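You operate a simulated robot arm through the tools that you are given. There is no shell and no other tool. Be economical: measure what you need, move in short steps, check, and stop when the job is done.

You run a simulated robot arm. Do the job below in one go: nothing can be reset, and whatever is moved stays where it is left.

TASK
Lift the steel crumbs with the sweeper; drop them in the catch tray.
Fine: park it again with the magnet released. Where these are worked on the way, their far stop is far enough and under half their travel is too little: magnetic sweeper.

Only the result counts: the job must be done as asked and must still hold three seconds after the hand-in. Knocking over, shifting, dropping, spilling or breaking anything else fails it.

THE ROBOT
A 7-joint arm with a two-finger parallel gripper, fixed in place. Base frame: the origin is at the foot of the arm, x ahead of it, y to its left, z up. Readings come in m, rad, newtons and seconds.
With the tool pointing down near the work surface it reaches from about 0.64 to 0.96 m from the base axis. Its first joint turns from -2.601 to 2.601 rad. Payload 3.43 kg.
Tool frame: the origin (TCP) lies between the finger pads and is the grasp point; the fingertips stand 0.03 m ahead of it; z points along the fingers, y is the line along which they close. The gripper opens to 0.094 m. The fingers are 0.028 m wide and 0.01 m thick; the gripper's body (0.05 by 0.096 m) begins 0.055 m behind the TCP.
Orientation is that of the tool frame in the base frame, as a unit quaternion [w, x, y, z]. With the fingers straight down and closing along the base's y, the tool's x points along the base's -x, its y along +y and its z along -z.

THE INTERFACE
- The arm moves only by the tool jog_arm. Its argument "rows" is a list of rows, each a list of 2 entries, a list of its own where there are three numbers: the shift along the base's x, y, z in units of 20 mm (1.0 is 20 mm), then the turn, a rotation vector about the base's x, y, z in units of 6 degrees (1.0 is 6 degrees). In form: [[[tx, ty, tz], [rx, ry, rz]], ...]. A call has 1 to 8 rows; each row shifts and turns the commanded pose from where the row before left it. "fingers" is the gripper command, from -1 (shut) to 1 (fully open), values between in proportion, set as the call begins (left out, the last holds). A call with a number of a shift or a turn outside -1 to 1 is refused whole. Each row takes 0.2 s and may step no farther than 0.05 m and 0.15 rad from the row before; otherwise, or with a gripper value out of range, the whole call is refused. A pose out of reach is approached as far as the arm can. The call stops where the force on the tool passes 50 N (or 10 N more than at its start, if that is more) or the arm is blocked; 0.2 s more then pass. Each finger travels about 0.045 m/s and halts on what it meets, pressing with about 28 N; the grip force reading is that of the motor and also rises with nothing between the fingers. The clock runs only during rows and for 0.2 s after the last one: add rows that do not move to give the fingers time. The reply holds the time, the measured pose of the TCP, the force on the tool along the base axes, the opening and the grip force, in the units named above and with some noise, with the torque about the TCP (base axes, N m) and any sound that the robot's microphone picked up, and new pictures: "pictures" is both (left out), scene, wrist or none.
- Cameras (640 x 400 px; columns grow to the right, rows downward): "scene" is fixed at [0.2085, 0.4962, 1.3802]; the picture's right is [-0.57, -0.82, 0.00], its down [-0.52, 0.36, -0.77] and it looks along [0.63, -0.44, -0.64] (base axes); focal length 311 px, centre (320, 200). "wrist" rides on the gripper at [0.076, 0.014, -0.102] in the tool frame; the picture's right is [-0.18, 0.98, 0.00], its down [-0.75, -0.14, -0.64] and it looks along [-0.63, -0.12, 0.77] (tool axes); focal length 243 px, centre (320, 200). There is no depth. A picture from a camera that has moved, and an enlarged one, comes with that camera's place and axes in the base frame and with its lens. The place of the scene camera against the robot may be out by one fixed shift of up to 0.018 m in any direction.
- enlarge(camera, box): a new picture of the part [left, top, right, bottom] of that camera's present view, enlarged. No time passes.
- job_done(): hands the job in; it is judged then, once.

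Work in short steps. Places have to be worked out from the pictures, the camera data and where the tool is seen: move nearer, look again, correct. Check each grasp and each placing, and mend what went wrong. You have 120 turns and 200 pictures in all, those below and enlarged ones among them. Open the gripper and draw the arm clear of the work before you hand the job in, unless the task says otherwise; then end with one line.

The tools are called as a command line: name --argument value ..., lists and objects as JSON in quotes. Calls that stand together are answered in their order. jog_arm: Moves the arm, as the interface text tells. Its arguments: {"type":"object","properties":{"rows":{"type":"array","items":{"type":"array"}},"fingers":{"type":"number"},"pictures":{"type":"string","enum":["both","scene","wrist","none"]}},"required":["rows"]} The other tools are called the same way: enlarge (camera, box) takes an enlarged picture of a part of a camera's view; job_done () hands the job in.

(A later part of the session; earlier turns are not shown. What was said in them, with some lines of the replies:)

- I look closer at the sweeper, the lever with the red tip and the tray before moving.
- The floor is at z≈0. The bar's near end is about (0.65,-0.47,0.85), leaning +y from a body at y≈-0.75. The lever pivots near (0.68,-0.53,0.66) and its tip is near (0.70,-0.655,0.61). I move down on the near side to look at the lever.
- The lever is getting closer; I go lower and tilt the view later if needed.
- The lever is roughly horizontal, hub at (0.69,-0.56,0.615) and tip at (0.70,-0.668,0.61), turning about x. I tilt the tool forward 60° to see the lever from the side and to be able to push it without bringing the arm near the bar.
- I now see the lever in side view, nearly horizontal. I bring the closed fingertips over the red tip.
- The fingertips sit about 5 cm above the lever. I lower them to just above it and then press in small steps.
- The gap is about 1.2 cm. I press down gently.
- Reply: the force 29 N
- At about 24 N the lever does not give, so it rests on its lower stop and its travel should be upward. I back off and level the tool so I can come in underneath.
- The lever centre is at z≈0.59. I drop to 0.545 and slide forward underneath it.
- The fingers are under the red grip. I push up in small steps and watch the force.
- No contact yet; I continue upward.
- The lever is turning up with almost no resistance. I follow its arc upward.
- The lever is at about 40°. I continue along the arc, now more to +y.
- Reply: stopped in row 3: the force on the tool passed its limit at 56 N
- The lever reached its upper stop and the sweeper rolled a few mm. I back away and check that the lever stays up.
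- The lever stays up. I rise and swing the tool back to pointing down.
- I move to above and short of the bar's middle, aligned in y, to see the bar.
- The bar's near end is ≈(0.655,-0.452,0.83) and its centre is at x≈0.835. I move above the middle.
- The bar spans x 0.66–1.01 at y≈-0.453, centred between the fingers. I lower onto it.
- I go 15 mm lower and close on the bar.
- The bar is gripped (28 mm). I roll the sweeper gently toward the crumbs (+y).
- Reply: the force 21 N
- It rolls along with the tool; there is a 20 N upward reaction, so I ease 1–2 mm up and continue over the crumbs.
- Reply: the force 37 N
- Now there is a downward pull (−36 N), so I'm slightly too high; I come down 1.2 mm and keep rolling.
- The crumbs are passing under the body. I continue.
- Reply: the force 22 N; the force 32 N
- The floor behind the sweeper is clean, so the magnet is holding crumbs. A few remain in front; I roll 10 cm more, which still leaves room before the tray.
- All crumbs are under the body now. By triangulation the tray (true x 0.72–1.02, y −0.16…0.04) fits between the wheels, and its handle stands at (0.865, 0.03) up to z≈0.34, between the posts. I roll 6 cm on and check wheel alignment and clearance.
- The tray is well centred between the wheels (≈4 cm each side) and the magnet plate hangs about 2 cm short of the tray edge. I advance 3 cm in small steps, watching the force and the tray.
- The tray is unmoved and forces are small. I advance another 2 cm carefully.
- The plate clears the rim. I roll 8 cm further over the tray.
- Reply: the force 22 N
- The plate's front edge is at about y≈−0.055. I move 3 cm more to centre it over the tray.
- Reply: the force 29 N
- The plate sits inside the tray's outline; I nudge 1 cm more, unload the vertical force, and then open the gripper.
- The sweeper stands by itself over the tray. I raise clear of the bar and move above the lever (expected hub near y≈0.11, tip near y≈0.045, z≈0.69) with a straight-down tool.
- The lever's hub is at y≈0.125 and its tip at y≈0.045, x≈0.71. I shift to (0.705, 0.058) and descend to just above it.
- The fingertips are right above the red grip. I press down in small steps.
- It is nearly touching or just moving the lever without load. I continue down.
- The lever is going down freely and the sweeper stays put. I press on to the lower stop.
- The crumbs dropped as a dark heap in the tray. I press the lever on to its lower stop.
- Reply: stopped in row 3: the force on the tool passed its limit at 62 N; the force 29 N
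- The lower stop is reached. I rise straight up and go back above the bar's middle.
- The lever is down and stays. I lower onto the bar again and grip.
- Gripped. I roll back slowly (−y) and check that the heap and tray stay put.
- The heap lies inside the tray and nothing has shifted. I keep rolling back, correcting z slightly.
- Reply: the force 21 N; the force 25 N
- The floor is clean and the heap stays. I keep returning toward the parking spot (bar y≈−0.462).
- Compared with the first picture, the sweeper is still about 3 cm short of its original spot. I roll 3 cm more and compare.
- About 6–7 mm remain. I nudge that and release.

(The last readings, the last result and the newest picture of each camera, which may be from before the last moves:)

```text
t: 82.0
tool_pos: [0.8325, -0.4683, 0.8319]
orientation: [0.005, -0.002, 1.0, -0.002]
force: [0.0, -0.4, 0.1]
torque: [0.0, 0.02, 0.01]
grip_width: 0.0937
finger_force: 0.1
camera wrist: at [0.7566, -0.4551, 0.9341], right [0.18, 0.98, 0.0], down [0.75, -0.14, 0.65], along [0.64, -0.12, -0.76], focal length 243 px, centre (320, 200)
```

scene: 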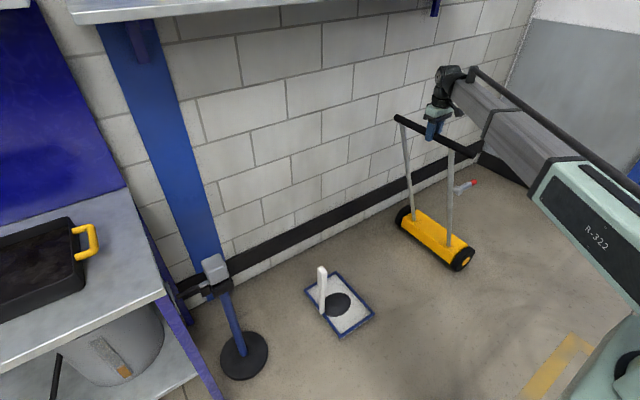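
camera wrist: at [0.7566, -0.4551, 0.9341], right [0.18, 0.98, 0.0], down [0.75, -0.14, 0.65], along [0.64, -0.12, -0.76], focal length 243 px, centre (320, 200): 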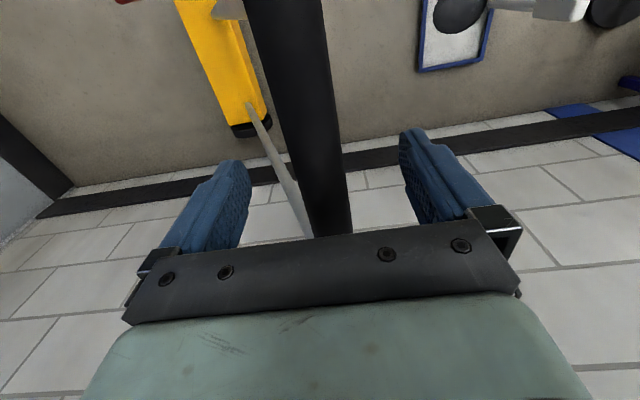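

The bar is free between the open fingers. I raise straight up and check the final state.

jog_arm --rows '[[[0, 0, 1], [0, 0, 0]], [[0, 0, 1], [0, 0, 0]], [[0, 0, 1], [0, 0, 0]], [[0, 0, 1], [0, 0, 0]], [[0, 0, 1], [0, 0, 0]], [[0, 0, 1], [0, 0, 0]], [[0, 0, 1], [0, 0, 0]], [[0, 0, 1], [0, 0, 0]]]' --pictures "none"

jog_arm --rows '[[[-1, 0, 0.5], [0, 0, 0]], [[-1, 0, 0.5], [0, 0, 0]], [[-1, 0, 0], [0, 0, 0]], [[-1, 0, 0], [0, 0, 0]], [[-1, 0, 0], [0, 0, 0]], [[-1, 0, 0], [0, 0, 0]], [[-1, 0, 0], [0, 0, 0]], [[-1, 0, 0], [0, 0, 0]]]'

enlarge --camera "scene" --box '[380, 100, 520, 290]'

enlarge --camera "scene" --box '[280, 220, 450, 350]'

```text
t: 83.8
tool_pos: [0.834, -0.4697, 0.9927]
orientation: [0.005, -0.002, 1.0, -0.002]
force: [0.3, -0.6, 0.1]
torque: [0.0, -0.04, 0.0]
grip_width: 0.0943
finger_force: 0.0
```

```text
t: 85.6
tool_pos: [0.6743, -0.4688, 1.0134]
orientation: [0.005, -0.001, 1.0, -0.002]
force: [0.1, 0.1, 0.5]
torque: [0.01, 0.02, 0.0]
grip_width: 0.0942
finger_force: 0.0
camera wrist: at [0.5985, -0.4552, 1.115], right [0.18, 0.98, 0.0], down [0.75, -0.14, 0.65], along [0.64, -0.12, -0.76], focal length 243 px, centre (320, 200)
```

scene: 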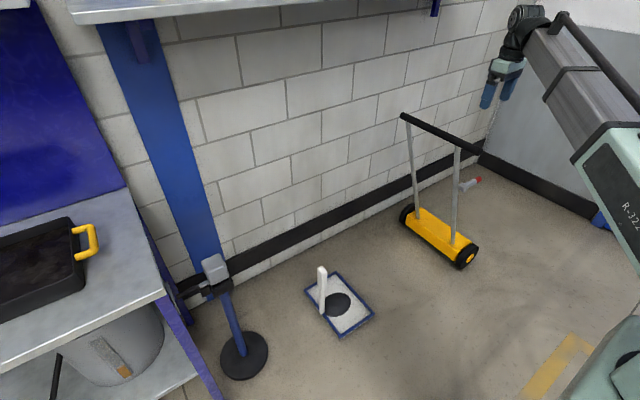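
wrist: 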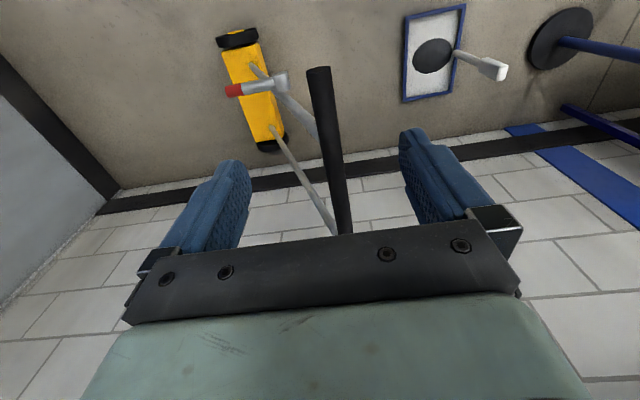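

```text
2.11 times, centred on (450, 195) of scene
camera zoom: at [0.2085, 0.4962, 1.3802], right [-0.57, -0.82, 0.0], down [-0.52, 0.36, -0.77], along [0.63, -0.44, -0.64], focal length 656 px, centre (46, 210)
```

zoom: 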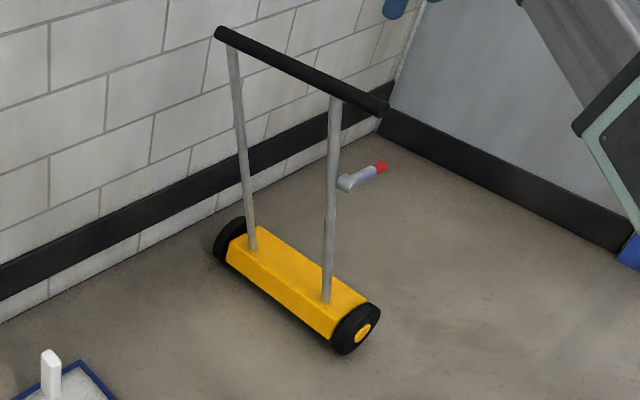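

```text
3.08 times, centred on (365, 285) of scene
camera zoom: at [0.2085, 0.4962, 1.3802], right [-0.57, -0.82, 0.0], down [-0.52, 0.36, -0.77], along [0.63, -0.44, -0.64], focal length 958 px, centre (182, -62)
```

zoom: 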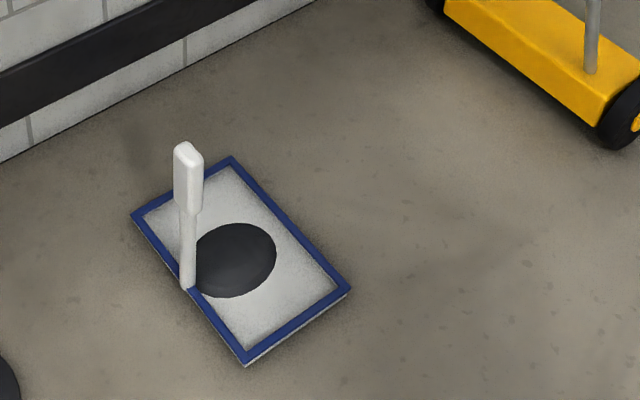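

The floor is clean, the crumbs lie in the unmoved tray, and the sweeper matches its first picture with the lever down. The arm is clear and the gripper open, so I hand in.

job_done

```text
The job is handed in.
```

The steel crumbs were picked up with the sweeper and dropped into the catch tray. The sweeper is parked back where it started with the magnet released, and the arm is clear with the gripper open.
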